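You operate a simulated robot arm through the tools that you are given. There is no shell and no other tool.

Carry out the task below with a simulated robot arm. There is one attempt and no reset: what you move stays moved.

## Task
Move the steel strip to the 40 mark and clamp it again.
Fine: loosen both star knobs first; tighten both until their rings show green.

Only the result counts: the job must be done as asked and must still hold three seconds after the hand-in. Knocking over, shifting, dropping, spilling or breaking anything else fails it.

## Robot
A 5-joint arm with a two-finger parallel gripper, fixed in place. Base frame: the origin is at the foot of the arm, x ahead of it, y to its left, z up. Readings come in mm, degrees, newtons and seconds.
It reaches about 1134 mm from its shoulder. Its first joint turns from -149.0 to 149.0 degrees. Payload 1.57 kg.
The tool frame sits at the grasp point between the pads (the TCP): z along the fingers, y along the line on which they close. The tips reach 30 mm beyond it. The gripper opens to 110 mm. The fingers are 24 mm wide and 12 mm thick; the gripper's body (48 by 112 mm) begins 78 mm behind the TCP.
Orientation is that of the tool frame in the base frame, as [roll, pitch, yaw] about the fixed x, y, z axes, in that order (R = Rz(yaw) Ry(pitch) Rx(roll)). With the fingers straight down and closing along the base's y, the tool's x points along the base's -x, its y along +y and its z along -z.

## Interface
- The arm moves only by the tool nudge_tool. Its argument "commands" is a list that holds one entry, the list of rows, each a list of 7 numbers: the shift along the tool's x, y, z in units of 100 mm (1.0 is 100 mm), then the turn, a rotation vector about the tool's x, y, z in units of 120 degrees (1.0 is 120 degrees), then the closure in counts, from 0 (fully open) to 255 (shut). In form: [[[x, y, z, rx, ry, rz, fingers], ...]]. A call has 1 to 20 rows; each row is the pose to reach, as a shift and turn from the pose commanded when the call began, along the tool's axes at that moment. A call with a number of a shift or a turn outside -1 to 1 is refused whole. A row lasts 0.2 s, in which the tool goes at most 50 mm and 8.6 degrees; a call with a longer step from one row to the next is refused whole, and so is a gripper value outside its range. Where a pose cannot be reached the arm comes as near as it can. A force on the tool above 50 N (or 10 N above the force at the start of the call, whichever is more), or a blocked arm, ends the call early, and 0.2 s more pass. The fingers move at their own pace (about 153 mm/s each) and stop on an object; they squeeze with about 40 N. The grip force told is the motor's: it shows also when the fingers shut on nothing. Time passes only in rows, and 0.2 s behind the last, so rows that repeat a pose let the fingers close. It gives the time, the measured TCP pose, the force on the tool (base axes), the opening and the grip force at its end, in the units of the frame above (readings bear some noise), with the torque about the TCP (base axes, N m) and any sound that the robot's microphone picked up.
- Cameras (640 x 400 px; columns grow to the right, rows downward): "scene" is fixed at [48.2, 650.1, 1552.1]; the picture's right is [-0.36, -0.93, 0.00], its down [-0.84, 0.33, -0.43] and it looks along [0.40, -0.16, -0.90] (base axes); focal length 351 px, centre (320, 200). "wrist" rides on the gripper at [70, 16, -141] in the tool frame; the picture's right is [-0.23, 0.97, 0.00], its down [-0.85, -0.20, -0.48] and it looks along [-0.47, -0.11, 0.88] (tool axes); focal length 222 px, centre (320, 200). There is no depth. A picture from a camera that has moved, and an enlarged one, comes with that camera's place and axes in the base frame and with its lens.
- camera(camera): a new picture of that camera. No time passes.
- lift_body(by): slides the trunk up (or, below 0, down) by that many mm; the arm rides with it, the base frame stays. It gives what a move gives, with no picture.
- zoom(camera, box): a new picture of the part [left, top, right, bottom] of that camera's present view, enlarged. No time passes.
- close_job(): hands the job in; it is judged then, once.

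Places have to be worked out from the pictures, the camera data and where the tool is seen. Open the gripper and draw the arm clear of the work before you hand the job in, unless the task says otherwise.

The tools are called after ">>>" as a command line: name --argument value ..., lists and objects as JSON in quotes. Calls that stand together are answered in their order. nudge_tool: Moves the arm, as the interface text tells. Its arguments: {"type":"object","properties":{"commands":{"type":"array","items":{"type":"array","items":{"type":"array","items":{"type":"number"}}}}},"required":["commands"]} The other tools are called the same way: lift_body (by) slides the trunk up or down; camera (camera) takes a picture; zoom (camera, box) takes an enlarged picture of a part of a camera's view; close_job () hands the job in.

At the start:

```text
clock: 0.0
ee_pos: [265.0, 527.0, 1177.8]
tool_rot: [-180.0, 0.0, -180.0]
contact_force: [0.1, 0.4, 0.1]
wrist_torque: [0.02, 0.0, -0.02]
grip_width: 109.8
finger_force: 0.0
trunk travel left (down, up): [-911.0, 59.0]
```

scene: 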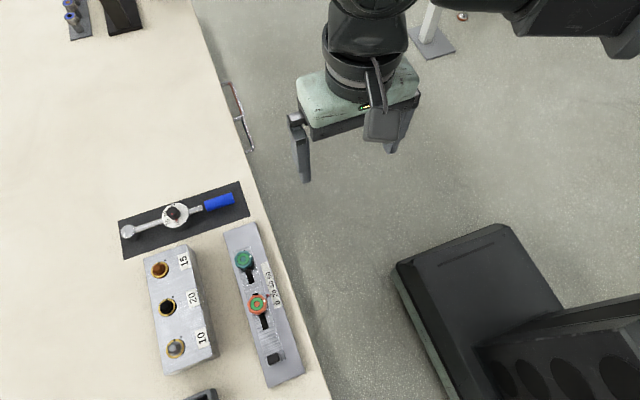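
wrist: 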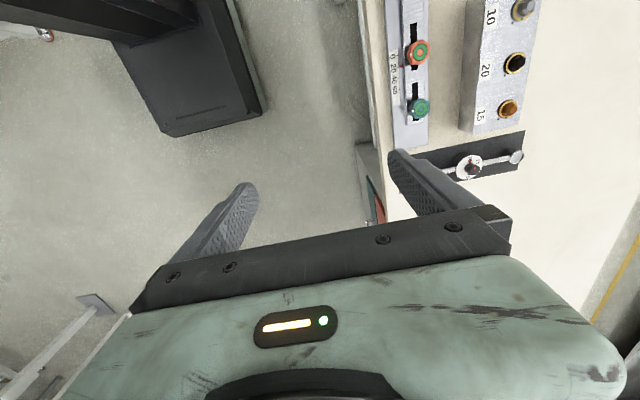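

I'll begin by looking closely at the fixture with both star knobs and the scale.

>>> zoom --camera "scene" --box '[200, 210, 340, 397]'

>>> zoom --camera "wrist" --box '[350, 0, 480, 160]'

>>> zoom --camera "scene" --box '[220, 240, 300, 290]'

>>> zoom --camera "scene" --box '[220, 280, 300, 330]'

```text
2.14 times, centred on (270, 304) of scene
camera zoom: at [48.2, 650.1, 1552.1], right [-0.36, -0.93, 0.0], down [-0.84, 0.33, -0.43], along [0.4, -0.16, -0.9], focal length 751 px, centre (427, -21)
```

zoom: 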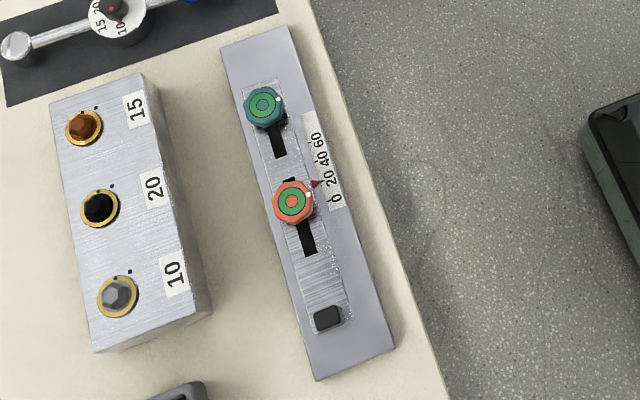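

```text
2.50 times, centred on (415, 80) of wrist
camera zoom: at [194.3, 542.5, 1318.6], right [0.23, 0.97, 0.0], down [0.85, -0.2, 0.48], along [0.47, -0.11, -0.88], focal length 555 px, centre (82, 500)
```

zoom: 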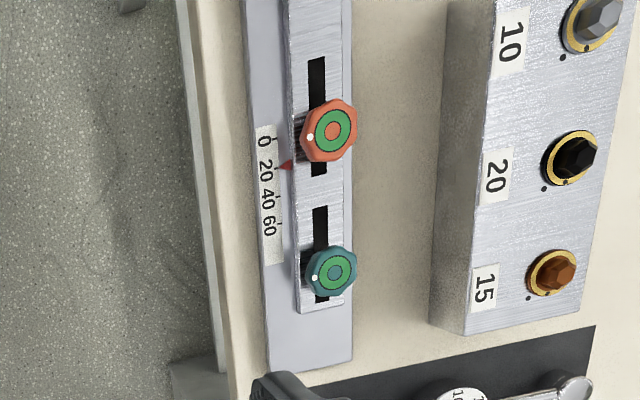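

```text
8.00 times, centred on (260, 265) of scene
camera zoom: at [48.2, 650.1, 1552.1], right [-0.36, -0.93, 0.0], down [-0.84, 0.33, -0.43], along [0.4, -0.16, -0.9], focal length 2808 px, centre (800, -320)
```

zoom: 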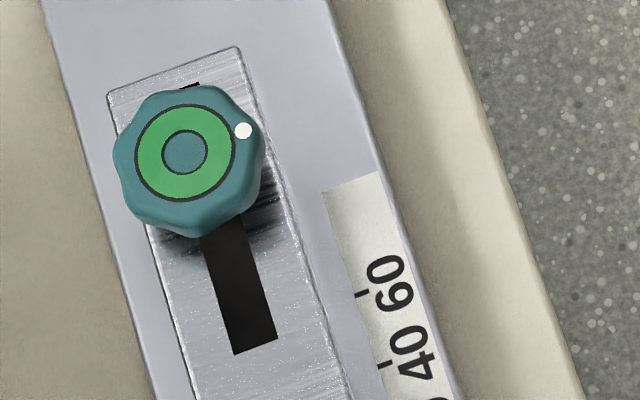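

```text
8.00 times, centred on (260, 305) of scene
camera zoom: at [48.2, 650.1, 1552.1], right [-0.36, -0.93, 0.0], down [-0.84, 0.33, -0.43], along [0.4, -0.16, -0.9], focal length 2808 px, centre (800, -640)
```

zoom: 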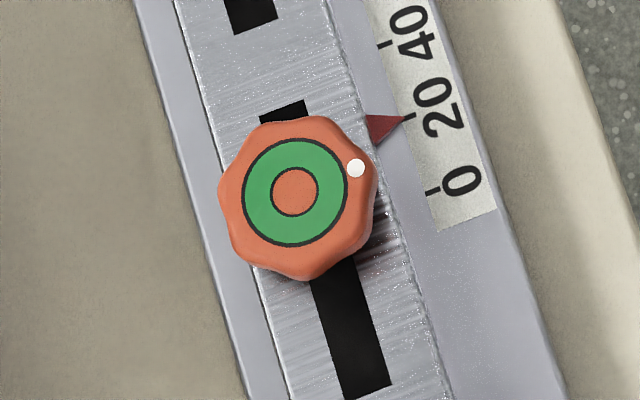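

The strip's red pointer stands at 20, both rings are green (tight), and I triangulate the teal knob top near (291, 721, 853), the orange one near (196, 721, 853), and the strip surface near z 827. I move the hand sideways over the fixture while staying high.

>>> nudge_tool --commands '[[[-0.05, 0.2, 0, 0, 0, 0, 0], [-0.1, 0.4, 0, 0, 0, 0, 0], [-0.15, 0.6, 0, 0, 0, 0, 0], [-0.2, 0.8, 0, 0, 0, 0, 0], [-0.25, 1.0, 0, 0, 0, 0, 0]]]'

```text
clock: 1.2
ee_pos: [287.6, 627.1, 1179.1]
tool_rot: [179.9, 0.0, -180.0]
contact_force: [-1.0, -0.2, -0.1]
wrist_torque: [0.01, 0.03, 0.0]
grip_width: 110.1
finger_force: 0.0
trunk travel left (down, up): [-911.0, 59.0]
```

The hand moved as expected. I continue to y ≈ 721 above the teal knob, still high.

>>> nudge_tool --commands '[[[0, 0.2, 0, 0, 0, 0, 0], [0, 0.4, 0, 0, 0, 0, 0], [0, 0.6, 0, 0, 0, 0, 0], [0, 0.8, 0, 0, 0, 0, 0], [0, 0.94, 0, 0, 0, 0, 0], [0, 0.94, 0, 0, 0, 0, 0]]]'

>>> camera --camera "wrist"

>>> camera --camera "scene"

```text
clock: 2.6
ee_pos: [288.9, 719.8, 1177.7]
tool_rot: [-179.9, 0.1, 180.0]
contact_force: [-0.6, 0.6, 0.0]
wrist_torque: [0.02, 0.03, 0.0]
grip_width: 110.0
finger_force: 0.1
trunk travel left (down, up): [-911.0, 59.0]
```

```text
taken
camera wrist: at [218.8, 736.4, 1318.6], right [0.23, 0.97, 0.0], down [0.85, -0.2, 0.48], along [0.47, -0.11, -0.88], focal length 222 px, centre (320, 200)
```

wrist: 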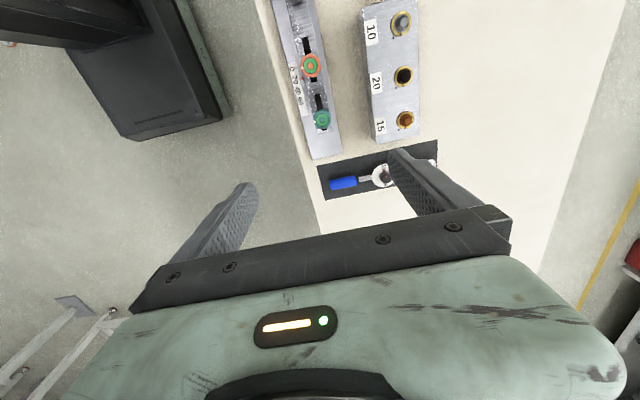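

```text
taken
```

scene: 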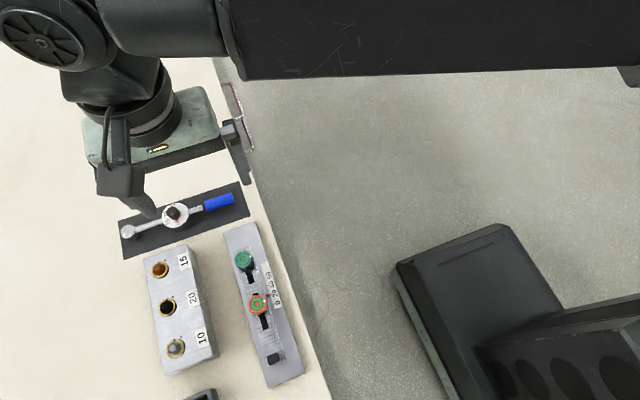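

The wrist view confirms the teal knob near (290, 722). I lower the trunk by 230 mm, which leaves the tips about 65 mm above the knobs, then look again.

>>> lift_body --by -230

>>> camera --camera "wrist"

>>> camera --camera "scene"

```text
clock: 5.0
ee_pos: [288.8, 720.4, 947.3]
tool_rot: [-180.0, 0.0, 180.0]
contact_force: [0.2, 0.9, -0.7]
wrist_torque: [0.01, 0.03, -0.01]
grip_width: 110.1
finger_force: 0.2
trunk travel left (down, up): [-681.0, 289.0]
```

```text
taken
camera wrist: at [218.8, 736.2, 1088.6], right [0.23, 0.97, 0.0], down [0.85, -0.2, 0.48], along [0.47, -0.11, -0.88], focal length 222 px, centre (320, 200)
```

wrist: 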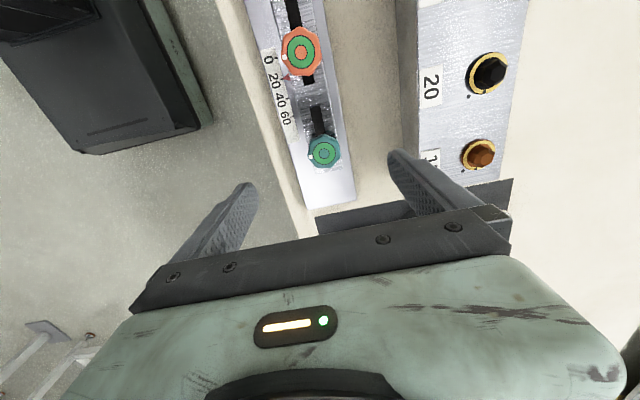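

```text
taken
```

scene: 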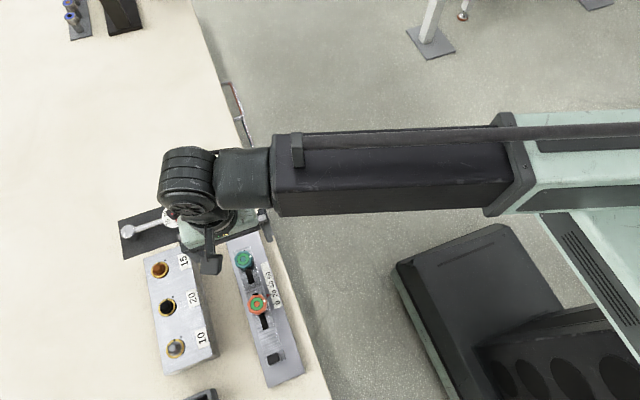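

I enlarge the wrist view around the two knobs for a more exact fix.

>>> zoom --camera "wrist" --box '[280, 90, 376, 150]'

>>> zoom --camera "wrist" --box '[290, 120, 370, 170]'

>>> zoom --camera "wrist" --box '[250, 20, 346, 80]'

```text
6.67 times, centred on (328, 120) of wrist
camera zoom: at [218.8, 736.2, 1088.6], right [0.23, 0.97, 0.0], down [0.85, -0.2, 0.48], along [0.47, -0.11, -0.88], focal length 1481 px, centre (267, 733)
```

zoom: 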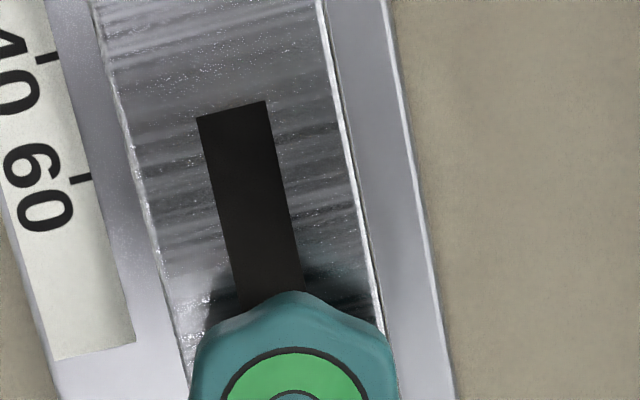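

```text
8.00 times, centred on (330, 145) of wrist
camera zoom: at [218.8, 736.2, 1088.6], right [0.23, 0.97, 0.0], down [0.85, -0.2, 0.48], along [0.47, -0.11, -0.88], focal length 1777 px, centre (240, 640)
```

zoom: 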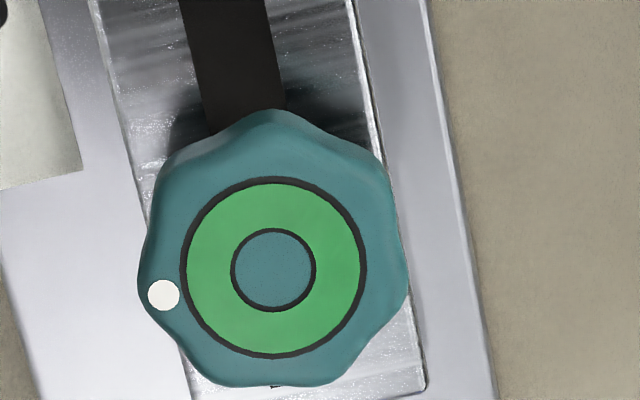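

```text
6.67 times, centred on (298, 50) of wrist
camera zoom: at [218.8, 736.2, 1088.6], right [0.23, 0.97, 0.0], down [0.85, -0.2, 0.48], along [0.47, -0.11, -0.88], focal length 1481 px, centre (467, 1200)
```

zoom: 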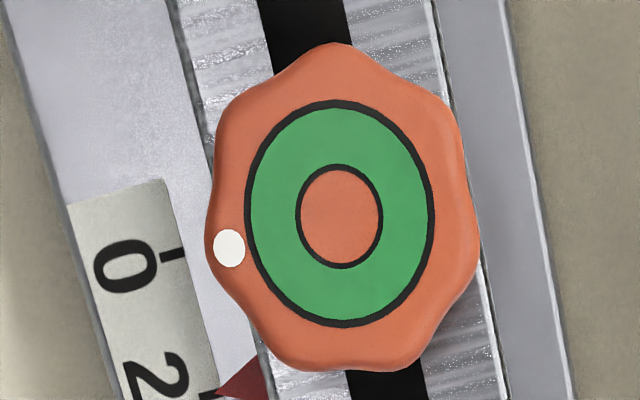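

From the enlarged wrist view I fix the teal knob at about (289.5, 724) and the orange one at about (195.3, 724.3), both tops near z 853. I shift 4 mm in y and go down around the teal knob to TCP z ≈ 864, so the tips stay a few mm above the strip.

>>> nudge_tool --commands '[[[-0.005, 0.038, 0.0, 0, 0, 0, 80], [-0.005, 0.038, 0.15, 0, 0, 0, 80], [-0.005, 0.038, 0.3, 0, 0, 0, 80], [-0.005, 0.038, 0.45, 0, 0, 0, 80], [-0.005, 0.038, 0.58, 0, 0, 0, 80], [-0.005, 0.038, 0.68, 0, 0, 0, 80], [-0.005, 0.038, 0.75, 0, 0, 0, 80], [-0.005, 0.038, 0.8, 0, 0, 0, 80], [-0.005, 0.038, 0.83, 0, 0, 0, 80], [-0.005, 0.038, 0.83, 0, 0, 0, 80]]]'

>>> camera --camera "wrist"

>>> camera --camera "scene"

```text
clock: 7.2
ee_pos: [289.6, 723.8, 948.6]
tool_rot: [180.0, 0.0, -179.9]
contact_force: [-0.8, -0.4, 0.5]
wrist_torque: [0.01, 0.02, 0.0]
grip_width: 75.6
finger_force: 0.0
out of reach, approached as far as the arm can: row 2, 3, 4, 5, 6, 7, 8, 9, 10
trunk travel left (down, up): [-681.0, 289.0]
```

```text
taken
camera wrist: at [219.6, 739.9, 1088.5], right [0.23, 0.97, 0.0], down [0.85, -0.2, 0.48], along [0.47, -0.11, -0.88], focal length 222 px, centre (320, 200)
```

wrist: 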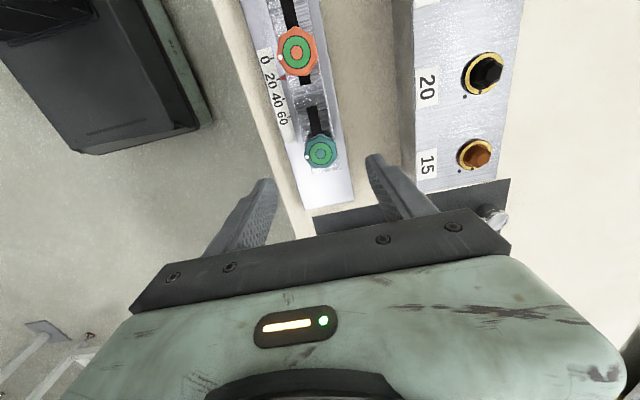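

```text
taken
```

scene: 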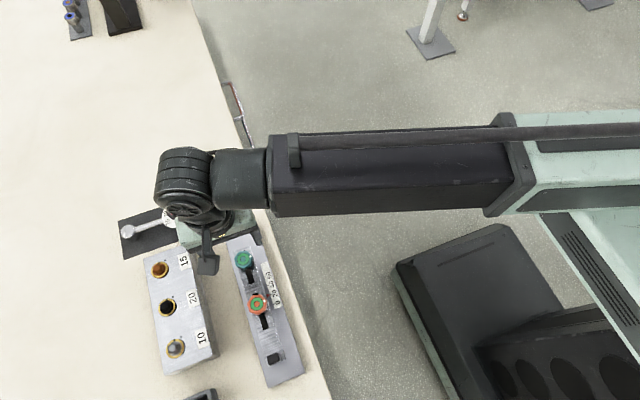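

The arm itself cannot go lower here, so it sits at its lower limit. I raise the hand 60 mm with the arm to gain room, then lower the trunk instead.

>>> nudge_tool --commands '[[[0, 0, -0.2, 0, 0, 0, 80], [0, 0, -0.4, 0, 0, 0, 80], [0, 0, -0.6, 0, 0, 0, 80], [0, 0, -0.6, 0, 0, 0, 80]]]'

>>> camera --camera "scene"

```text
clock: 8.2
ee_pos: [289.2, 723.9, 948.3]
tool_rot: [180.0, -0.1, 180.0]
contact_force: [0.4, 0.0, 0.0]
wrist_torque: [-0.01, 0.01, 0.02]
grip_width: 75.8
finger_force: 0.0
out of reach, approached as far as the arm can: row 1, 2, 3, 4
trunk travel left (down, up): [-681.0, 289.0]
```

```text
taken
```

scene: 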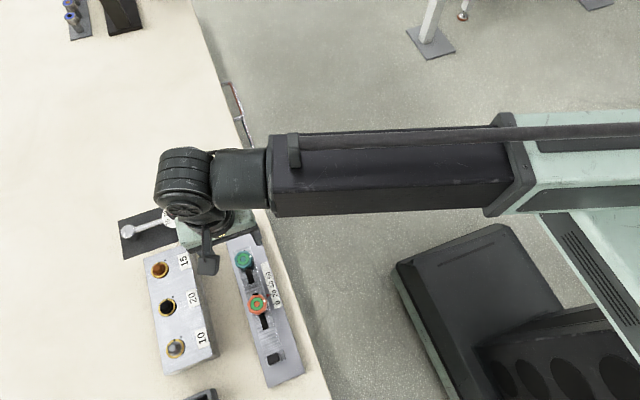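

Height is evidently set only by the trunk. I lower the trunk 55 mm so the tips end just above the knob top, and check the alignment.

>>> lift_body --by -55

>>> camera --camera "wrist"

>>> zoom --camera "scene" --box '[160, 200, 320, 300]'

```text
clock: 9.2
ee_pos: [290.0, 724.2, 892.6]
tool_rot: [-180.0, 0.0, 180.0]
contact_force: [0.4, -0.8, 1.1]
wrist_torque: [0.0, -0.01, -0.01]
grip_width: 75.7
finger_force: 0.2
trunk travel left (down, up): [-626.0, 344.0]
```

```text
taken
camera wrist: at [219.5, 739.9, 1033.6], right [0.23, 0.97, 0.0], down [0.85, -0.2, 0.48], along [0.47, -0.11, -0.88], focal length 222 px, centre (320, 200)
```

wrist: 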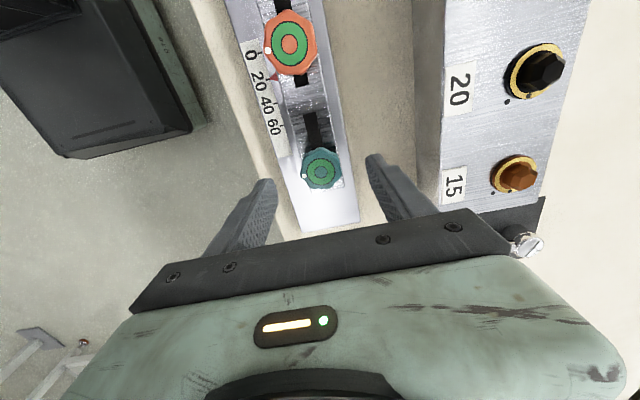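

```text
4.00 times, centred on (240, 250) of scene
camera zoom: at [48.2, 650.1, 1552.1], right [-0.36, -0.93, 0.0], down [-0.84, 0.33, -0.43], along [0.4, -0.16, -0.9], focal length 1404 px, centre (640, 0)
```

zoom: 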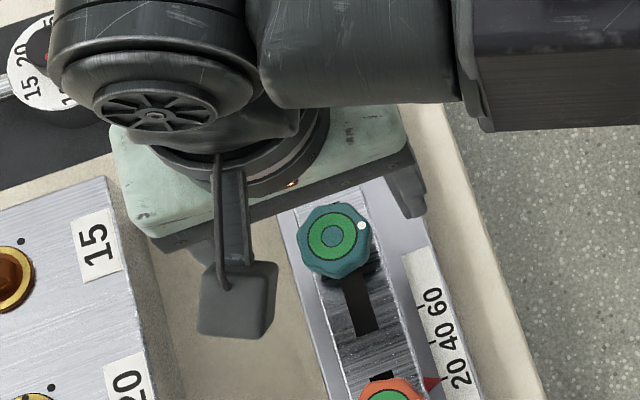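

I enlarge the wrist view to check the knob's height and centring against the fingers.

>>> zoom --camera "wrist" --box '[272, 135, 368, 195]'

>>> zoom --camera "wrist" --box '[190, 130, 446, 290]'

```text
6.67 times, centred on (320, 165) of wrist
camera zoom: at [219.5, 739.9, 1033.6], right [0.23, 0.97, 0.0], down [0.85, -0.2, 0.48], along [0.47, -0.11, -0.88], focal length 1481 px, centre (320, 433)
```

zoom: 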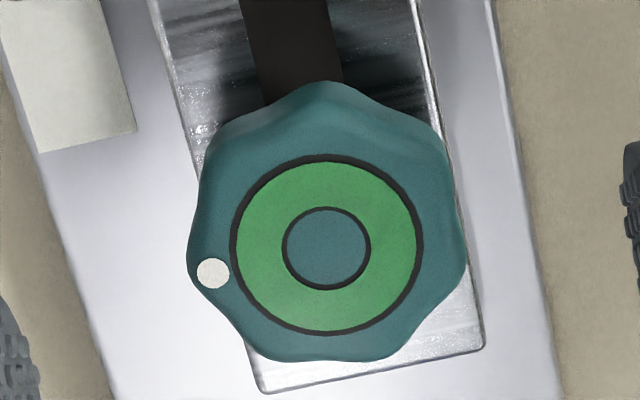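

```text
2.50 times, centred on (318, 210) of wrist
camera zoom: at [219.5, 739.9, 1033.6], right [0.23, 0.97, 0.0], down [0.85, -0.2, 0.48], along [0.47, -0.11, -0.88], focal length 555 px, centre (325, 175)
```

zoom: 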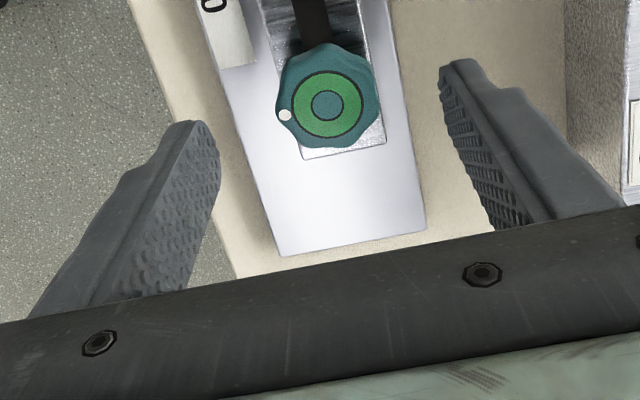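

The knob top works out to about z 852 at (289.6, 724.2), well centred between the fingers, with the strip surface around 820–827. I lower 28 mm so the tips stop near z 834, beside the knob and clear of the strip.

>>> lift_body --by -28

>>> zoom --camera "wrist" --box '[190, 130, 446, 290]'

>>> zoom --camera "scene" --box '[200, 220, 296, 280]'

```text
clock: 9.9
ee_pos: [290.7, 723.2, 864.9]
tool_rot: [-180.0, 0.0, -180.0]
contact_force: [0.7, -0.3, 0.1]
wrist_torque: [0.01, 0.01, 0.04]
grip_width: 75.4
finger_force: 0.0
trunk travel left (down, up): [-598.0, 372.0]
```

```text
2.50 times, centred on (318, 210) of wrist
camera zoom: at [219.5, 739.9, 1005.6], right [0.23, 0.97, 0.0], down [0.85, -0.2, 0.48], along [0.47, -0.11, -0.88], focal length 555 px, centre (325, 175)
```

zoom: 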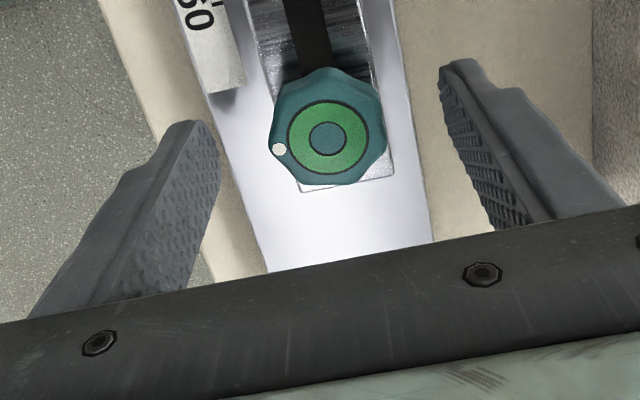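

```text
6.67 times, centred on (248, 250) of scene
camera zoom: at [48.2, 650.1, 1552.1], right [-0.36, -0.93, 0.0], down [-0.84, 0.33, -0.43], along [0.4, -0.16, -0.9], focal length 2340 px, centre (800, -133)
```

zoom: 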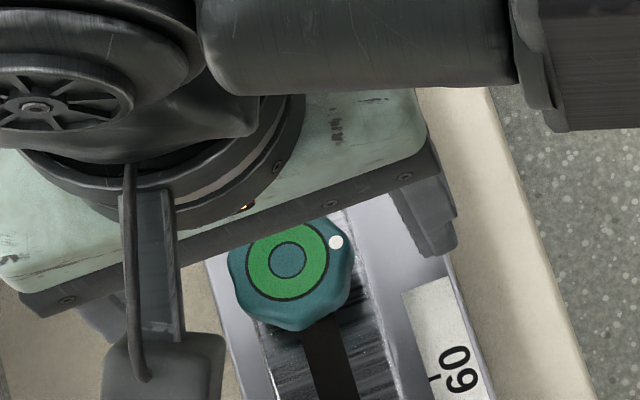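

The fingers straddle the teal knob evenly with no contact. I close the gripper on it.

>>> nudge_tool --commands '[[[0, 0, 0, 0, 0, 0, 150], [0, 0, 0, 0, 0, 0, 200], [0, 0, 0, 0, 0, 0, 255], [0, 0, 0, 0, 0, 0, 255]]]'

>>> zoom --camera "wrist" --box '[190, 100, 446, 260]'

```text
clock: 10.9
ee_pos: [289.8, 724.3, 864.7]
tool_rot: [180.0, 0.0, 180.0]
contact_force: [1.0, 7.4, 5.2]
wrist_torque: [0.24, 0.0, -0.02]
grip_width: 36.6
finger_force: 42.7
trunk travel left (down, up): [-598.0, 372.0]
```

```text
2.50 times, centred on (318, 180) of wrist
camera zoom: at [219.5, 740.3, 1005.5], right [0.23, 0.97, 0.0], down [0.85, -0.2, 0.48], along [0.47, -0.11, -0.88], focal length 555 px, centre (325, 250)
```

zoom: 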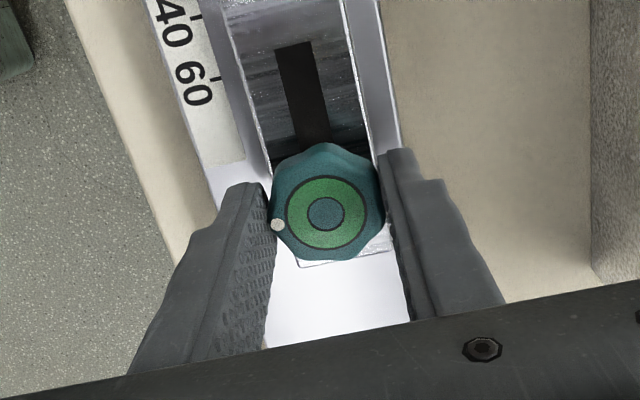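

The grip holds at 36.6 mm with 43 N. I turn 30° anticlockwise seen from above (negative about tool z) to start loosening.

>>> nudge_tool --commands '[[[0, 0, 0, 0, 0, -0.05, 255], [0, 0, 0, 0, 0, -0.1, 255], [0, 0, 0, 0, 0, -0.15, 255], [0, 0, 0, 0, 0, -0.2, 255], [0, 0, 0, 0, 0, -0.25, 255], [0, 0, 0, 0, 0, -0.25, 255]]]'

>>> zoom --camera "wrist" --box '[190, 100, 446, 260]'

>>> zoom --camera "scene" --box '[200, 220, 296, 280]'

```text
clock: 12.3
ee_pos: [289.3, 725.4, 866.0]
tool_rot: [-180.0, 0.0, -150.0]
contact_force: [2.4, 4.0, 8.7]
wrist_torque: [0.06, -0.2, -0.01]
grip_width: 36.6
finger_force: 43.1
trunk travel left (down, up): [-598.0, 372.0]
```

```text
2.50 times, centred on (318, 180) of wrist
camera zoom: at [220.9, 702.7, 1005.7], right [-0.29, 0.96, 0.0], down [0.84, 0.26, 0.48], along [0.46, 0.14, -0.88], focal length 555 px, centre (325, 250)
```

zoom: 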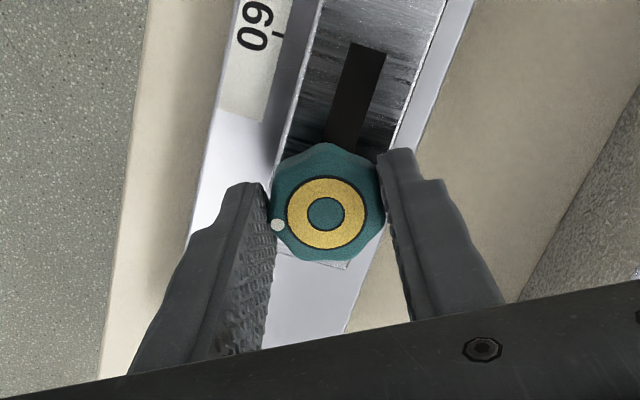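

```text
6.67 times, centred on (248, 250) of scene
camera zoom: at [48.2, 650.1, 1552.1], right [-0.36, -0.93, 0.0], down [-0.84, 0.33, -0.43], along [0.4, -0.16, -0.9], focal length 2340 px, centre (800, -133)
```

zoom: 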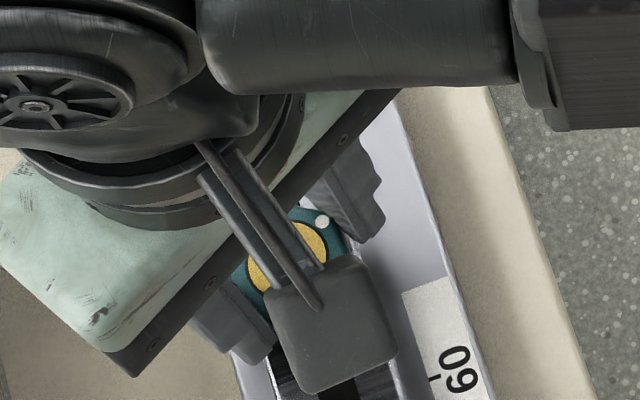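

The ring went from green to yellow, so anticlockwise loosens and the grip is not slipping. I keep turning another 60°.

>>> nudge_tool --commands '[[[0, 0, 0, 0, 0, -0.05, 255], [0, 0, 0, 0, 0, -0.1, 255], [0, 0, 0, 0, 0, -0.15, 255], [0, 0, 0, 0, 0, -0.2, 255], [0, 0, 0, 0, 0, -0.25, 255], [0, 0, 0, 0, 0, -0.3, 255], [0, 0, 0, 0, 0, -0.35, 255], [0, 0, 0, 0, 0, -0.4, 255], [0, 0, 0, 0, 0, -0.45, 255], [0, 0, 0, 0, 0, -0.5, 255], [0, 0, 0, 0, 0, -0.5, 255]]]'

>>> zoom --camera "wrist" --box '[190, 100, 446, 260]'

```text
clock: 14.7
ee_pos: [291.0, 724.0, 866.7]
tool_rot: [180.0, 0.1, -90.1]
contact_force: [17.4, 11.1, 38.8]
wrist_torque: [0.33, -0.57, -0.16]
grip_width: 36.3
finger_force: 42.4
trunk travel left (down, up): [-598.0, 372.0]
```

```text
2.50 times, centred on (318, 180) of wrist
camera zoom: at [274.1, 652.4, 1006.8], right [-0.97, 0.23, 0.0], down [0.2, 0.85, 0.48], along [0.11, 0.47, -0.88], focal length 555 px, centre (325, 250)
```

zoom: 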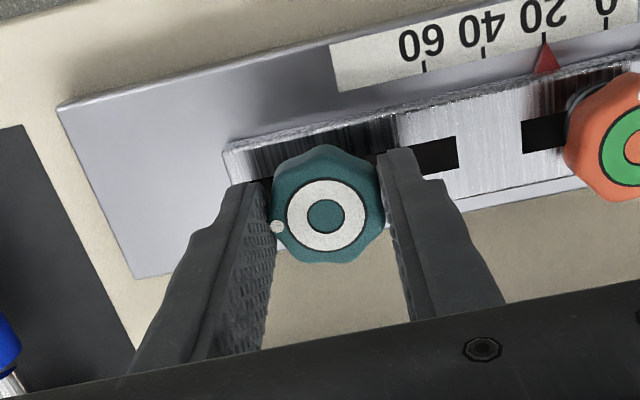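

The ring is now white, so the teal knob looks loose; the rising thread pushes up on the hand with 39 N, so I release it now and look.

>>> nudge_tool --commands '[[[0, 0, 0, 0, 0, -0.5, 200]]]'

```text
refused: row 1 steps farther than a row can; nothing moved
```

The turn is relative to the present pose, so I send a zero shift and only open the fingers.

>>> nudge_tool --commands '[[[0, 0, 0, 0, 0, 0, 140], [0, 0, 0, 0, 0, 0, 80], [0, 0, 0, 0, 0, 0, 80]]]'

>>> camera --camera "wrist"

>>> zoom --camera "wrist" --box '[260, 130, 388, 210]'

```text
clock: 15.5
ee_pos: [289.4, 725.1, 864.4]
tool_rot: [-180.0, 0.0, -90.0]
contact_force: [0.0, 0.6, 0.3]
wrist_torque: [0.03, -0.01, -0.05]
grip_width: 75.6
finger_force: 0.0
trunk travel left (down, up): [-598.0, 372.0]
```

```text
taken
camera wrist: at [273.2, 654.1, 1005.5], right [-0.97, 0.23, 0.0], down [0.2, 0.86, 0.48], along [0.11, 0.47, -0.88], focal length 222 px, centre (320, 200)
```

wrist: 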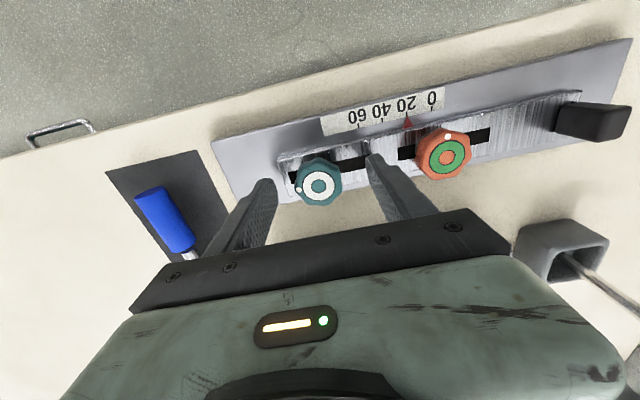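

```text
5.00 times, centred on (324, 170) of wrist
camera zoom: at [273.2, 654.1, 1005.5], right [-0.97, 0.23, 0.0], down [0.2, 0.86, 0.48], along [0.11, 0.47, -0.88], focal length 1111 px, centre (300, 350)
```

zoom: 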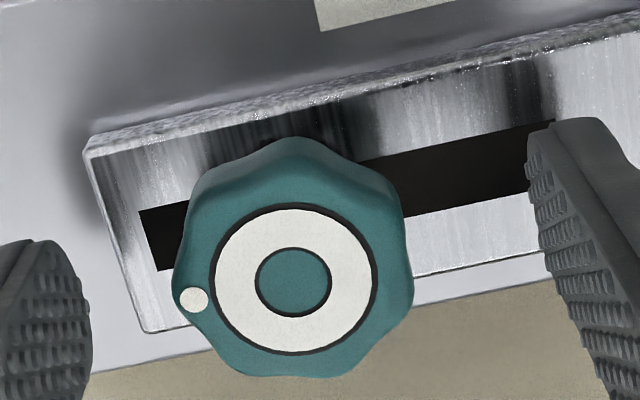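

The teal ring is white and its grip is free. I raise the trunk 40 mm to clear the knob tops before moving to the orange one.

>>> lift_body --by 40

>>> nudge_tool --commands '[[[0, 0.15, 0, 0, 0, 0, 80], [0, 0.3, 0, 0, 0, 0, 80], [0, 0.45, 0, 0, 0, 0, 80], [0, 0.6, 0, 0, 0, 0, 80], [0, 0.75, 0, 0, 0, 0, 80], [0, 0.88, 0, 0, 0, 0, 80], [0, 0.94, 0, 0, 0, 0, 80], [0, 0.94, 0, 0, 0, 0, 80]]]'

>>> camera --camera "wrist"

>>> camera --camera "scene"

```text
clock: 16.3
ee_pos: [290.1, 724.9, 904.7]
tool_rot: [179.9, 0.0, -89.9]
contact_force: [-0.8, 0.2, -0.5]
wrist_torque: [-0.01, 0.01, -0.01]
grip_width: 75.7
finger_force: 0.0
trunk travel left (down, up): [-638.0, 332.0]
```

```text
clock: 18.1
ee_pos: [195.4, 723.5, 904.3]
tool_rot: [-180.0, 0.0, -90.0]
contact_force: [-0.2, 0.1, -0.4]
wrist_torque: [-0.01, 0.01, 0.0]
grip_width: 75.4
finger_force: 0.1
trunk travel left (down, up): [-638.0, 332.0]
```

```text
taken
camera wrist: at [178.9, 654.0, 1045.6], right [-0.97, 0.23, 0.0], down [0.2, 0.86, 0.48], along [0.11, 0.47, -0.88], focal length 222 px, centre (320, 200)
```

wrist: 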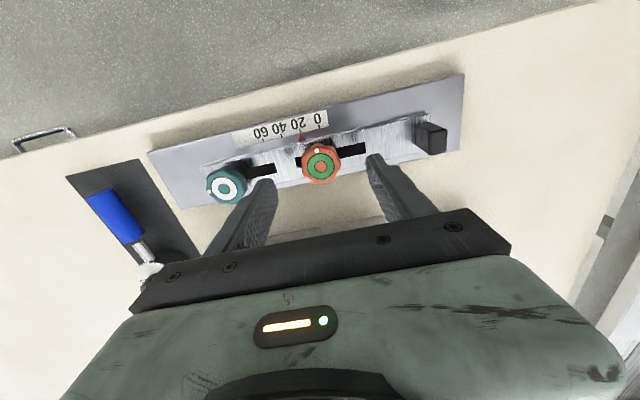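

```text
taken
```

scene: 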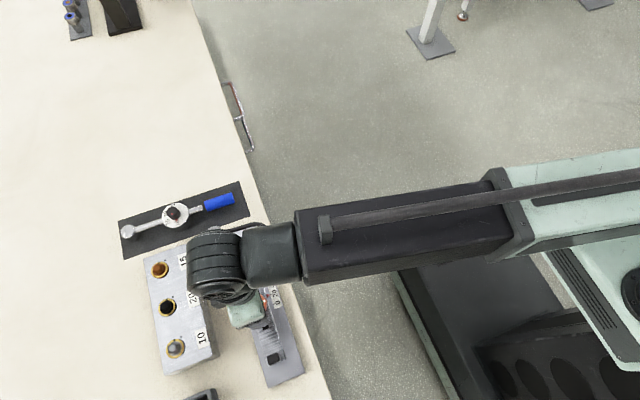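

The hand is above the orange knob; I enlarge the wrist view to check centring.

>>> zoom --camera "wrist" --box '[272, 135, 368, 195]'

>>> zoom --camera "wrist" --box '[190, 100, 446, 260]'

```text
6.67 times, centred on (320, 165) of wrist
camera zoom: at [178.9, 654.0, 1045.6], right [-0.97, 0.23, 0.0], down [0.2, 0.86, 0.48], along [0.11, 0.47, -0.88], focal length 1481 px, centre (320, 433)
```

zoom: 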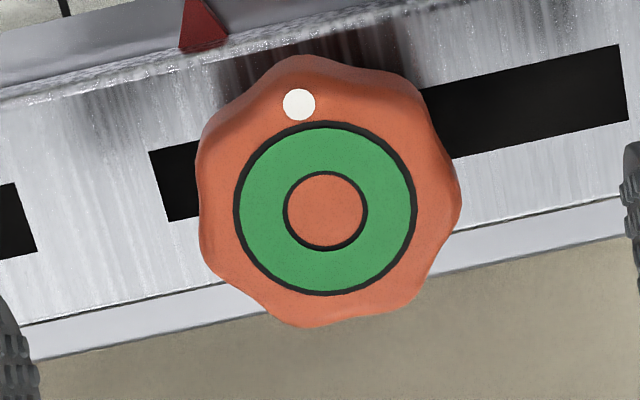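

```text
2.50 times, centred on (318, 180) of wrist
camera zoom: at [178.9, 654.0, 1045.6], right [-0.97, 0.23, 0.0], down [0.2, 0.86, 0.48], along [0.11, 0.47, -0.88], focal length 555 px, centre (325, 250)
```

zoom: 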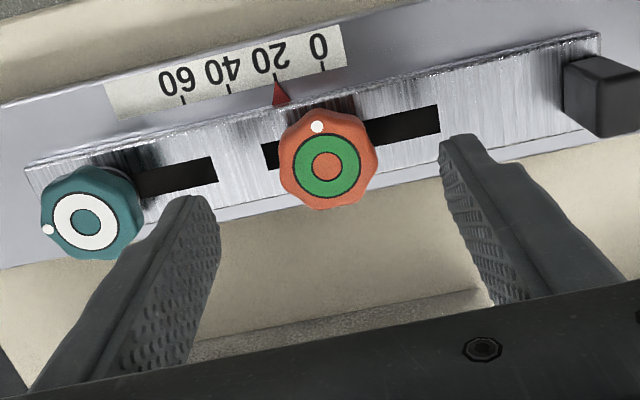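

The orange knob is within about 1 mm of the tool axis and the fingers clear the teal knob and the black end tab. I lower 40 mm and close on it.

>>> lift_body --by -40

>>> nudge_tool --commands '[[[0, 0.004, 0, 0, 0, 0, 150], [0, 0.004, 0, 0, 0, 0, 200], [0, 0.004, 0, 0, 0, 0, 255], [0, 0.004, 0, 0, 0, 0, 255]]]'

>>> zoom --camera "wrist" --box '[190, 100, 446, 260]'

```text
clock: 19.0
ee_pos: [195.8, 724.5, 865.3]
tool_rot: [-180.0, 0.0, -90.2]
contact_force: [0.0, -0.7, -0.4]
wrist_torque: [0.0, 0.04, 0.03]
grip_width: 75.6
finger_force: 0.0
trunk travel left (down, up): [-598.0, 372.0]
```

```text
clock: 20.0
ee_pos: [196.1, 724.3, 864.8]
tool_rot: [-180.0, 0.0, -89.9]
contact_force: [-4.2, -1.1, -0.1]
wrist_torque: [-0.04, 0.12, 0.01]
grip_width: 37.2
finger_force: 42.9
trunk travel left (down, up): [-598.0, 372.0]
```

```text
2.50 times, centred on (318, 180) of wrist
camera zoom: at [178.3, 653.8, 1005.6], right [-0.97, 0.23, 0.0], down [0.2, 0.86, 0.48], along [0.11, 0.47, -0.88], focal length 555 px, centre (325, 250)
```

zoom: 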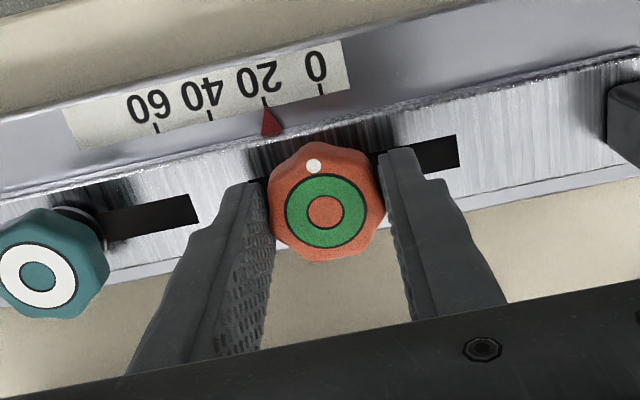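

The orange knob is gripped at 37 mm with 43 N. I turn it 42° anticlockwise and check the ring.

>>> nudge_tool --commands '[[[0, 0, 0, 0, 0, -0.05, 255], [0, 0, 0, 0, 0, -0.1, 255], [0, 0, 0, 0, 0, -0.15, 255], [0, 0, 0, 0, 0, -0.2, 255], [0, 0, 0, 0, 0, -0.25, 255], [0, 0, 0, 0, 0, -0.3, 255], [0, 0, 0, 0, 0, -0.35, 255], [0, 0, 0, 0, 0, -0.35, 255]]]'

>>> zoom --camera "wrist" --box '[190, 100, 446, 260]'

```text
clock: 21.8
ee_pos: [195.0, 724.1, 864.7]
tool_rot: [-179.8, 0.0, -47.9]
contact_force: [-2.1, 6.0, 11.5]
wrist_torque: [0.03, 0.0, 0.02]
grip_width: 36.8
finger_force: 43.1
trunk travel left (down, up): [-598.0, 372.0]
```

```text
2.50 times, centred on (318, 180) of wrist
camera zoom: at [229.5, 660.8, 1006.0], right [-0.88, -0.48, 0.0], down [-0.42, 0.77, 0.48], along [-0.23, 0.42, -0.88], focal length 555 px, centre (325, 250)
```

zoom: 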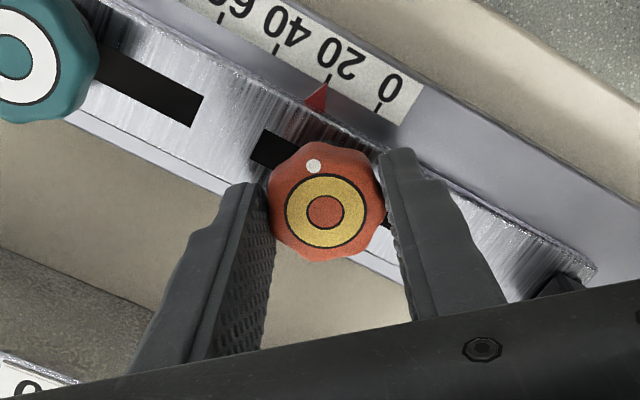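

The orange ring is yellow at −42°; I continue another 42° to reach the loose state.

>>> nudge_tool --commands '[[[0, 0, 0, 0, 0, -0.05, 255], [0, 0, 0, 0, 0, -0.1, 255], [0, 0, 0, 0, 0, -0.15, 255], [0, 0, 0, 0, 0, -0.2, 255], [0, 0, 0, 0, 0, -0.25, 255], [0, 0, 0, 0, 0, -0.3, 255], [0, 0, 0, 0, 0, -0.35, 255], [0, 0, 0, 0, 0, -0.35, 255]]]'

>>> zoom --camera "wrist" --box '[190, 100, 446, 260]'

```text
clock: 23.6
ee_pos: [195.5, 725.6, 866.1]
tool_rot: [-179.7, -0.1, -6.0]
contact_force: [6.4, 23.9, 41.1]
wrist_torque: [0.66, -0.19, -0.12]
grip_width: 36.9
finger_force: 43.0
trunk travel left (down, up): [-598.0, 372.0]
```

```text
2.50 times, centred on (318, 180) of wrist
camera zoom: at [262.7, 699.8, 1006.5], right [-0.33, -0.94, -0.01], down [-0.83, 0.28, 0.48], along [-0.45, 0.16, -0.88], focal length 555 px, centre (325, 250)
```

zoom: 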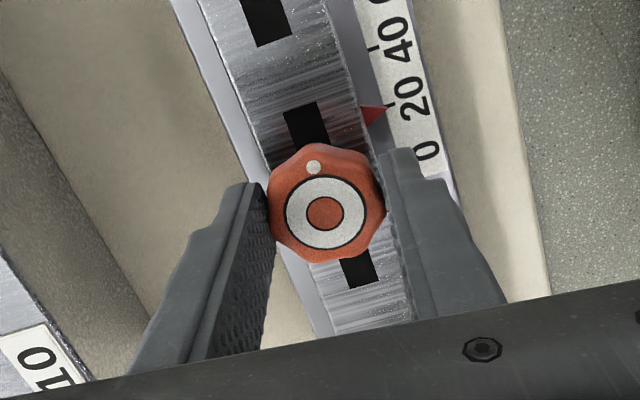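

Both rings are white now. I open the fingers, then raise the trunk to clear.

>>> nudge_tool --commands '[[[0, 0, 0, 0, 0, 0, 140], [0, 0, 0, 0, 0, 0, 80], [0, 0, 0, 0, 0, 0, 80]]]'

>>> lift_body --by 50

>>> camera --camera "wrist"

>>> camera --camera "scene"

```text
clock: 24.4
ee_pos: [196.0, 724.7, 865.0]
tool_rot: [-180.0, 0.0, -6.0]
contact_force: [0.1, 1.1, 0.4]
wrist_torque: [0.01, 0.01, 0.01]
grip_width: 75.7
finger_force: 0.0
trunk travel left (down, up): [-598.0, 372.0]
```

```text
clock: 25.3
ee_pos: [195.1, 724.3, 914.3]
tool_rot: [-180.0, 0.0, -6.0]
contact_force: [0.0, 0.2, 0.0]
wrist_torque: [0.0, 0.01, 0.01]
grip_width: 75.5
finger_force: 0.0
trunk travel left (down, up): [-648.0, 322.0]
```

```text
taken
camera wrist: at [262.7, 700.3, 1055.5], right [-0.33, -0.94, 0.0], down [-0.83, 0.29, 0.48], along [-0.45, 0.16, -0.88], focal length 222 px, centre (320, 200)
```

wrist: 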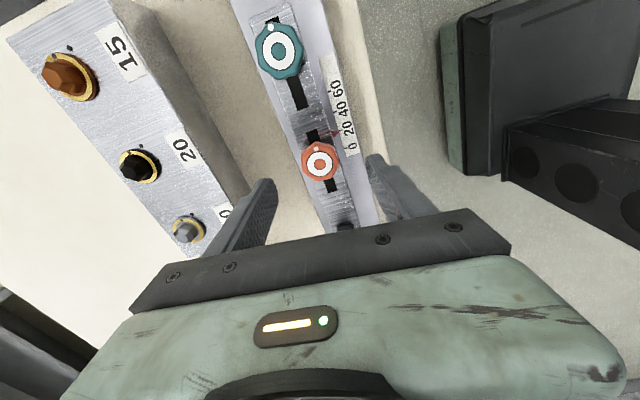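

```text
taken
```

scene: 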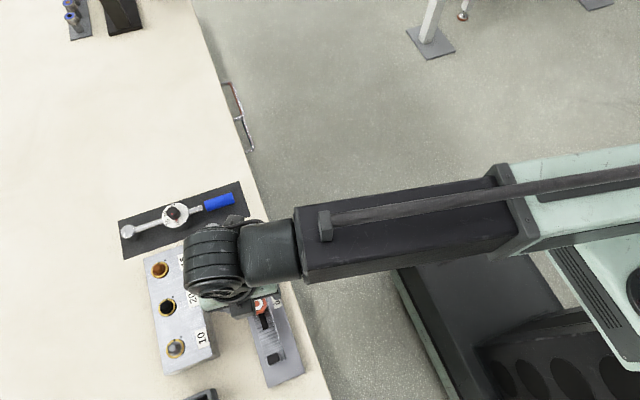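

Both knobs are loose and the hand is clear above. To see the pointer while holding the end tab, I spin the hand back clockwise toward yaw 180 at this height.

>>> nudge_tool --commands '[[[0, 0, 0, 0, 0, 0.07, 80], [0, 0, 0, 0, 0, 0.14, 80], [0, 0, 0, 0, 0, 0.21, 80], [0, 0, 0, 0, 0, 0.28, 80], [0, 0, 0, 0, 0, 0.35, 80], [0, 0, 0, 0, 0, 0.42, 80], [0, 0, 0, 0, 0, 0.49, 80], [0, 0, 0, 0, 0, 0.56, 80], [0, 0, 0, 0, 0, 0.63, 80], [0, 0, 0, 0, 0, 0.7, 80], [0, 0, 0, 0, 0, 0.725, 80]]]'

>>> nudge_tool --commands '[[[0, 0, 0, 0, 0, 0.07, 80], [0, 0, 0, 0, 0, 0.14, 80], [0, 0, 0, 0, 0, 0.21, 80], [0, 0, 0, 0, 0, 0.28, 80], [0, 0, 0, 0, 0, 0.35, 80], [0, 0, 0, 0, 0, 0.42, 80], [0, 0, 0, 0, 0, 0.49, 80], [0, 0, 0, 0, 0, 0.56, 80], [0, 0, 0, 0, 0, 0.63, 80], [0, 0, 0, 0, 0, 0.7, 80], [0, 0, 0, 0, 0, 0.725, 80]]]'

>>> camera --camera "wrist"

```text
clock: 27.7
ee_pos: [196.5, 725.6, 914.9]
tool_rot: [180.0, 0.0, -93.1]
contact_force: [-1.1, 0.0, -0.4]
wrist_torque: [-0.04, 0.01, 0.01]
grip_width: 75.6
finger_force: 0.0
trunk travel left (down, up): [-648.0, 322.0]
```

```text
clock: 30.1
ee_pos: [196.4, 725.5, 915.0]
tool_rot: [180.0, 0.0, 180.0]
contact_force: [-0.4, 0.1, 0.0]
wrist_torque: [0.0, 0.0, 0.01]
grip_width: 75.3
finger_force: 0.1
trunk travel left (down, up): [-648.0, 322.0]
```

```text
taken
camera wrist: at [125.5, 741.0, 1055.6], right [0.23, 0.97, 0.0], down [0.85, -0.2, 0.48], along [0.47, -0.11, -0.88], focal length 222 px, centre (320, 200)
```

wrist: 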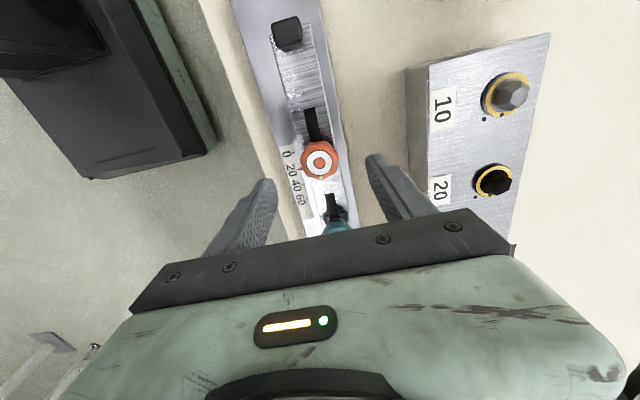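

The black tab is visible at the near end of the strip. I enlarge it to locate it.

>>> zoom --camera "wrist" --box '[250, 5, 346, 65]'

>>> zoom --camera "scene" --box '[235, 330, 315, 380]'

>>> zoom --camera "wrist" --box '[256, 120, 384, 200]'

```text
6.67 times, centred on (298, 35) of wrist
camera zoom: at [125.5, 741.0, 1055.6], right [0.23, 0.97, 0.0], down [0.85, -0.2, 0.48], along [0.47, -0.11, -0.88], focal length 1481 px, centre (467, 1300)
```

zoom: 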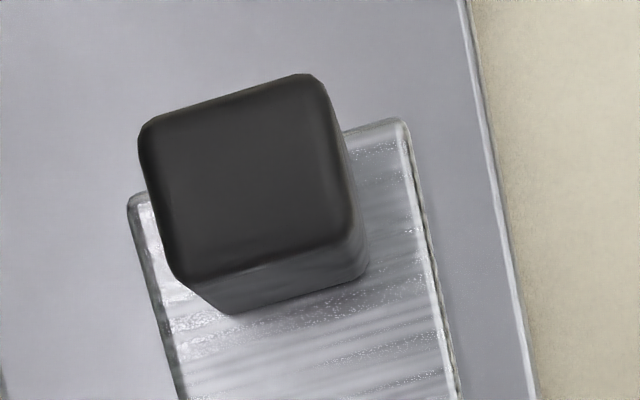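

```text
8.00 times, centred on (275, 355) of scene
camera zoom: at [48.2, 650.1, 1552.1], right [-0.36, -0.93, 0.0], down [-0.84, 0.33, -0.43], along [0.4, -0.16, -0.9], focal length 2808 px, centre (680, -1040)
```

zoom: 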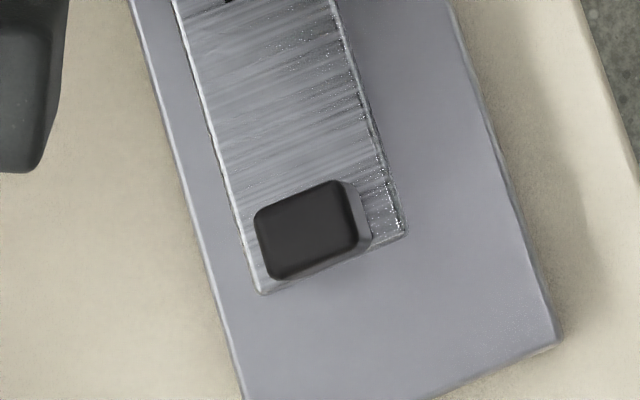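

```text
5.00 times, centred on (320, 160) of wrist
camera zoom: at [125.5, 741.0, 1055.6], right [0.23, 0.97, 0.0], down [0.85, -0.2, 0.48], along [0.47, -0.11, -0.88], focal length 1111 px, centre (320, 400)
```

zoom: 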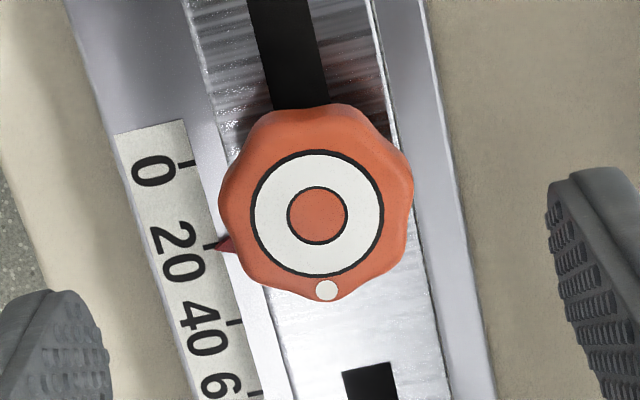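

The tab top is centred near (91, 724, 849), about 20 mm wide in y, and the scale spacing works out at 20 mm per 20 units. I move the hand toward it along −x.

>>> nudge_tool --commands '[[[0.2, -0.005, 0, 0, 0, 0, 80], [0.4, -0.01, 0, 0, 0, 0, 80], [0.6, -0.01, 0, 0, 0, 0, 80], [0.8, -0.01, 0, 0, 0, 0, 80], [0.98, -0.01, 0, 0, 0, 0, 80], [0.98, -0.01, 0, 0, 0, 0, 80]]]'

>>> camera --camera "wrist"

>>> zoom --camera "wrist" --box '[272, 130, 368, 190]'

>>> camera --camera "scene"

```text
clock: 31.5
ee_pos: [98.3, 724.1, 914.2]
tool_rot: [-180.0, -0.1, -179.9]
contact_force: [0.0, 0.3, -0.7]
wrist_torque: [0.02, 0.01, 0.01]
grip_width: 75.4
finger_force: 0.0
trunk travel left (down, up): [-648.0, 322.0]
```

```text
taken
camera wrist: at [27.3, 739.4, 1055.5], right [0.23, 0.97, 0.0], down [0.85, -0.2, 0.48], along [0.47, -0.11, -0.88], focal length 222 px, centre (320, 200)
```

wrist: 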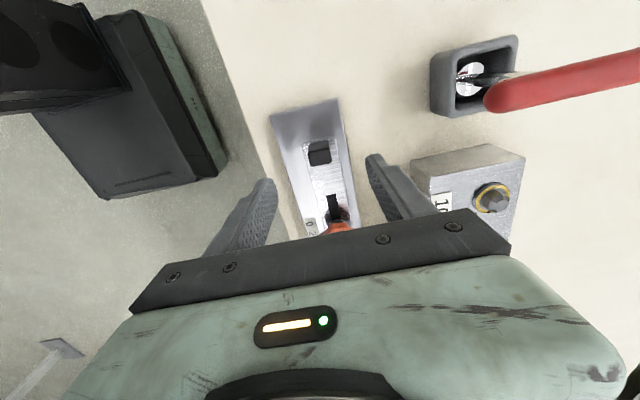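

```text
6.67 times, centred on (320, 160) of wrist
camera zoom: at [27.3, 739.4, 1055.5], right [0.23, 0.97, 0.0], down [0.85, -0.2, 0.48], along [0.47, -0.11, -0.88], focal length 1481 px, centre (320, 467)
```

zoom: 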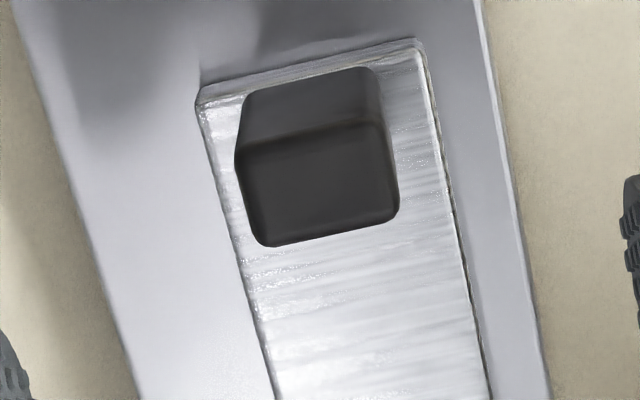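

```text
taken
```

scene: 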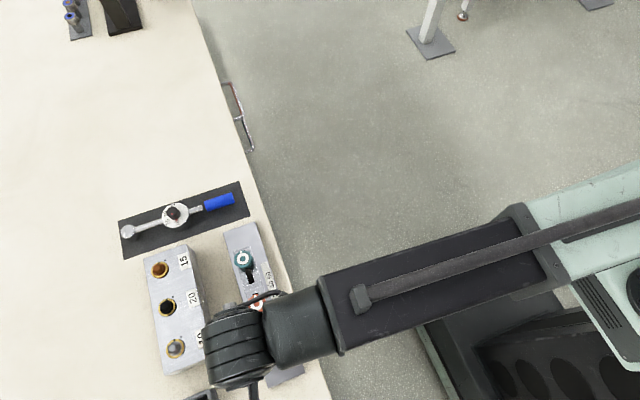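

The tab is at about (91.8, 724.2), 5.6 mm further in −x. I centre on it and lower 50 mm so the tips reach beside the tab at z ≈ 834.

>>> nudge_tool --commands '[[[0.056, 0.006, 0, 0, 0, 0, 80], [0.056, 0.006, 0, 0, 0, 0, 120]]]'

>>> lift_body --by -50

>>> zoom --camera "wrist" --box '[190, 100, 446, 260]'

```text
clock: 32.1
ee_pos: [91.7, 724.5, 914.3]
tool_rot: [180.0, 0.0, 180.0]
contact_force: [1.2, 0.2, -0.3]
wrist_torque: [-0.01, -0.01, 0.0]
grip_width: 58.4
finger_force: 0.1
trunk travel left (down, up): [-648.0, 322.0]
```

```text
clock: 33.0
ee_pos: [91.9, 724.1, 865.8]
tool_rot: [-180.0, 0.0, 179.9]
contact_force: [-0.2, 0.3, -0.1]
wrist_torque: [-0.03, 0.01, 0.0]
grip_width: 58.4
finger_force: 0.0
trunk travel left (down, up): [-598.0, 372.0]
```

```text
2.50 times, centred on (318, 180) of wrist
camera zoom: at [21.7, 739.6, 1005.6], right [0.23, 0.97, 0.0], down [0.85, -0.2, 0.48], along [0.47, -0.11, -0.88], focal length 555 px, centre (325, 250)
```

zoom: 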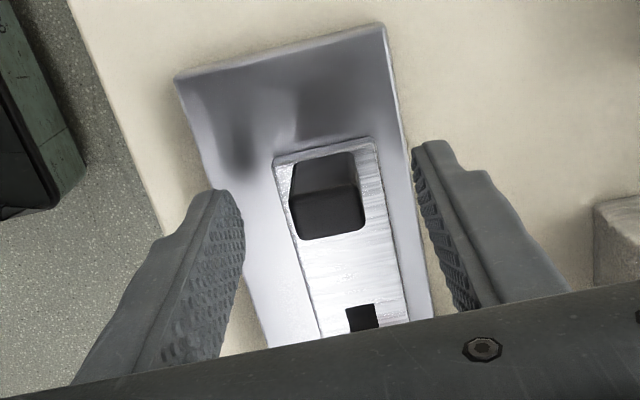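

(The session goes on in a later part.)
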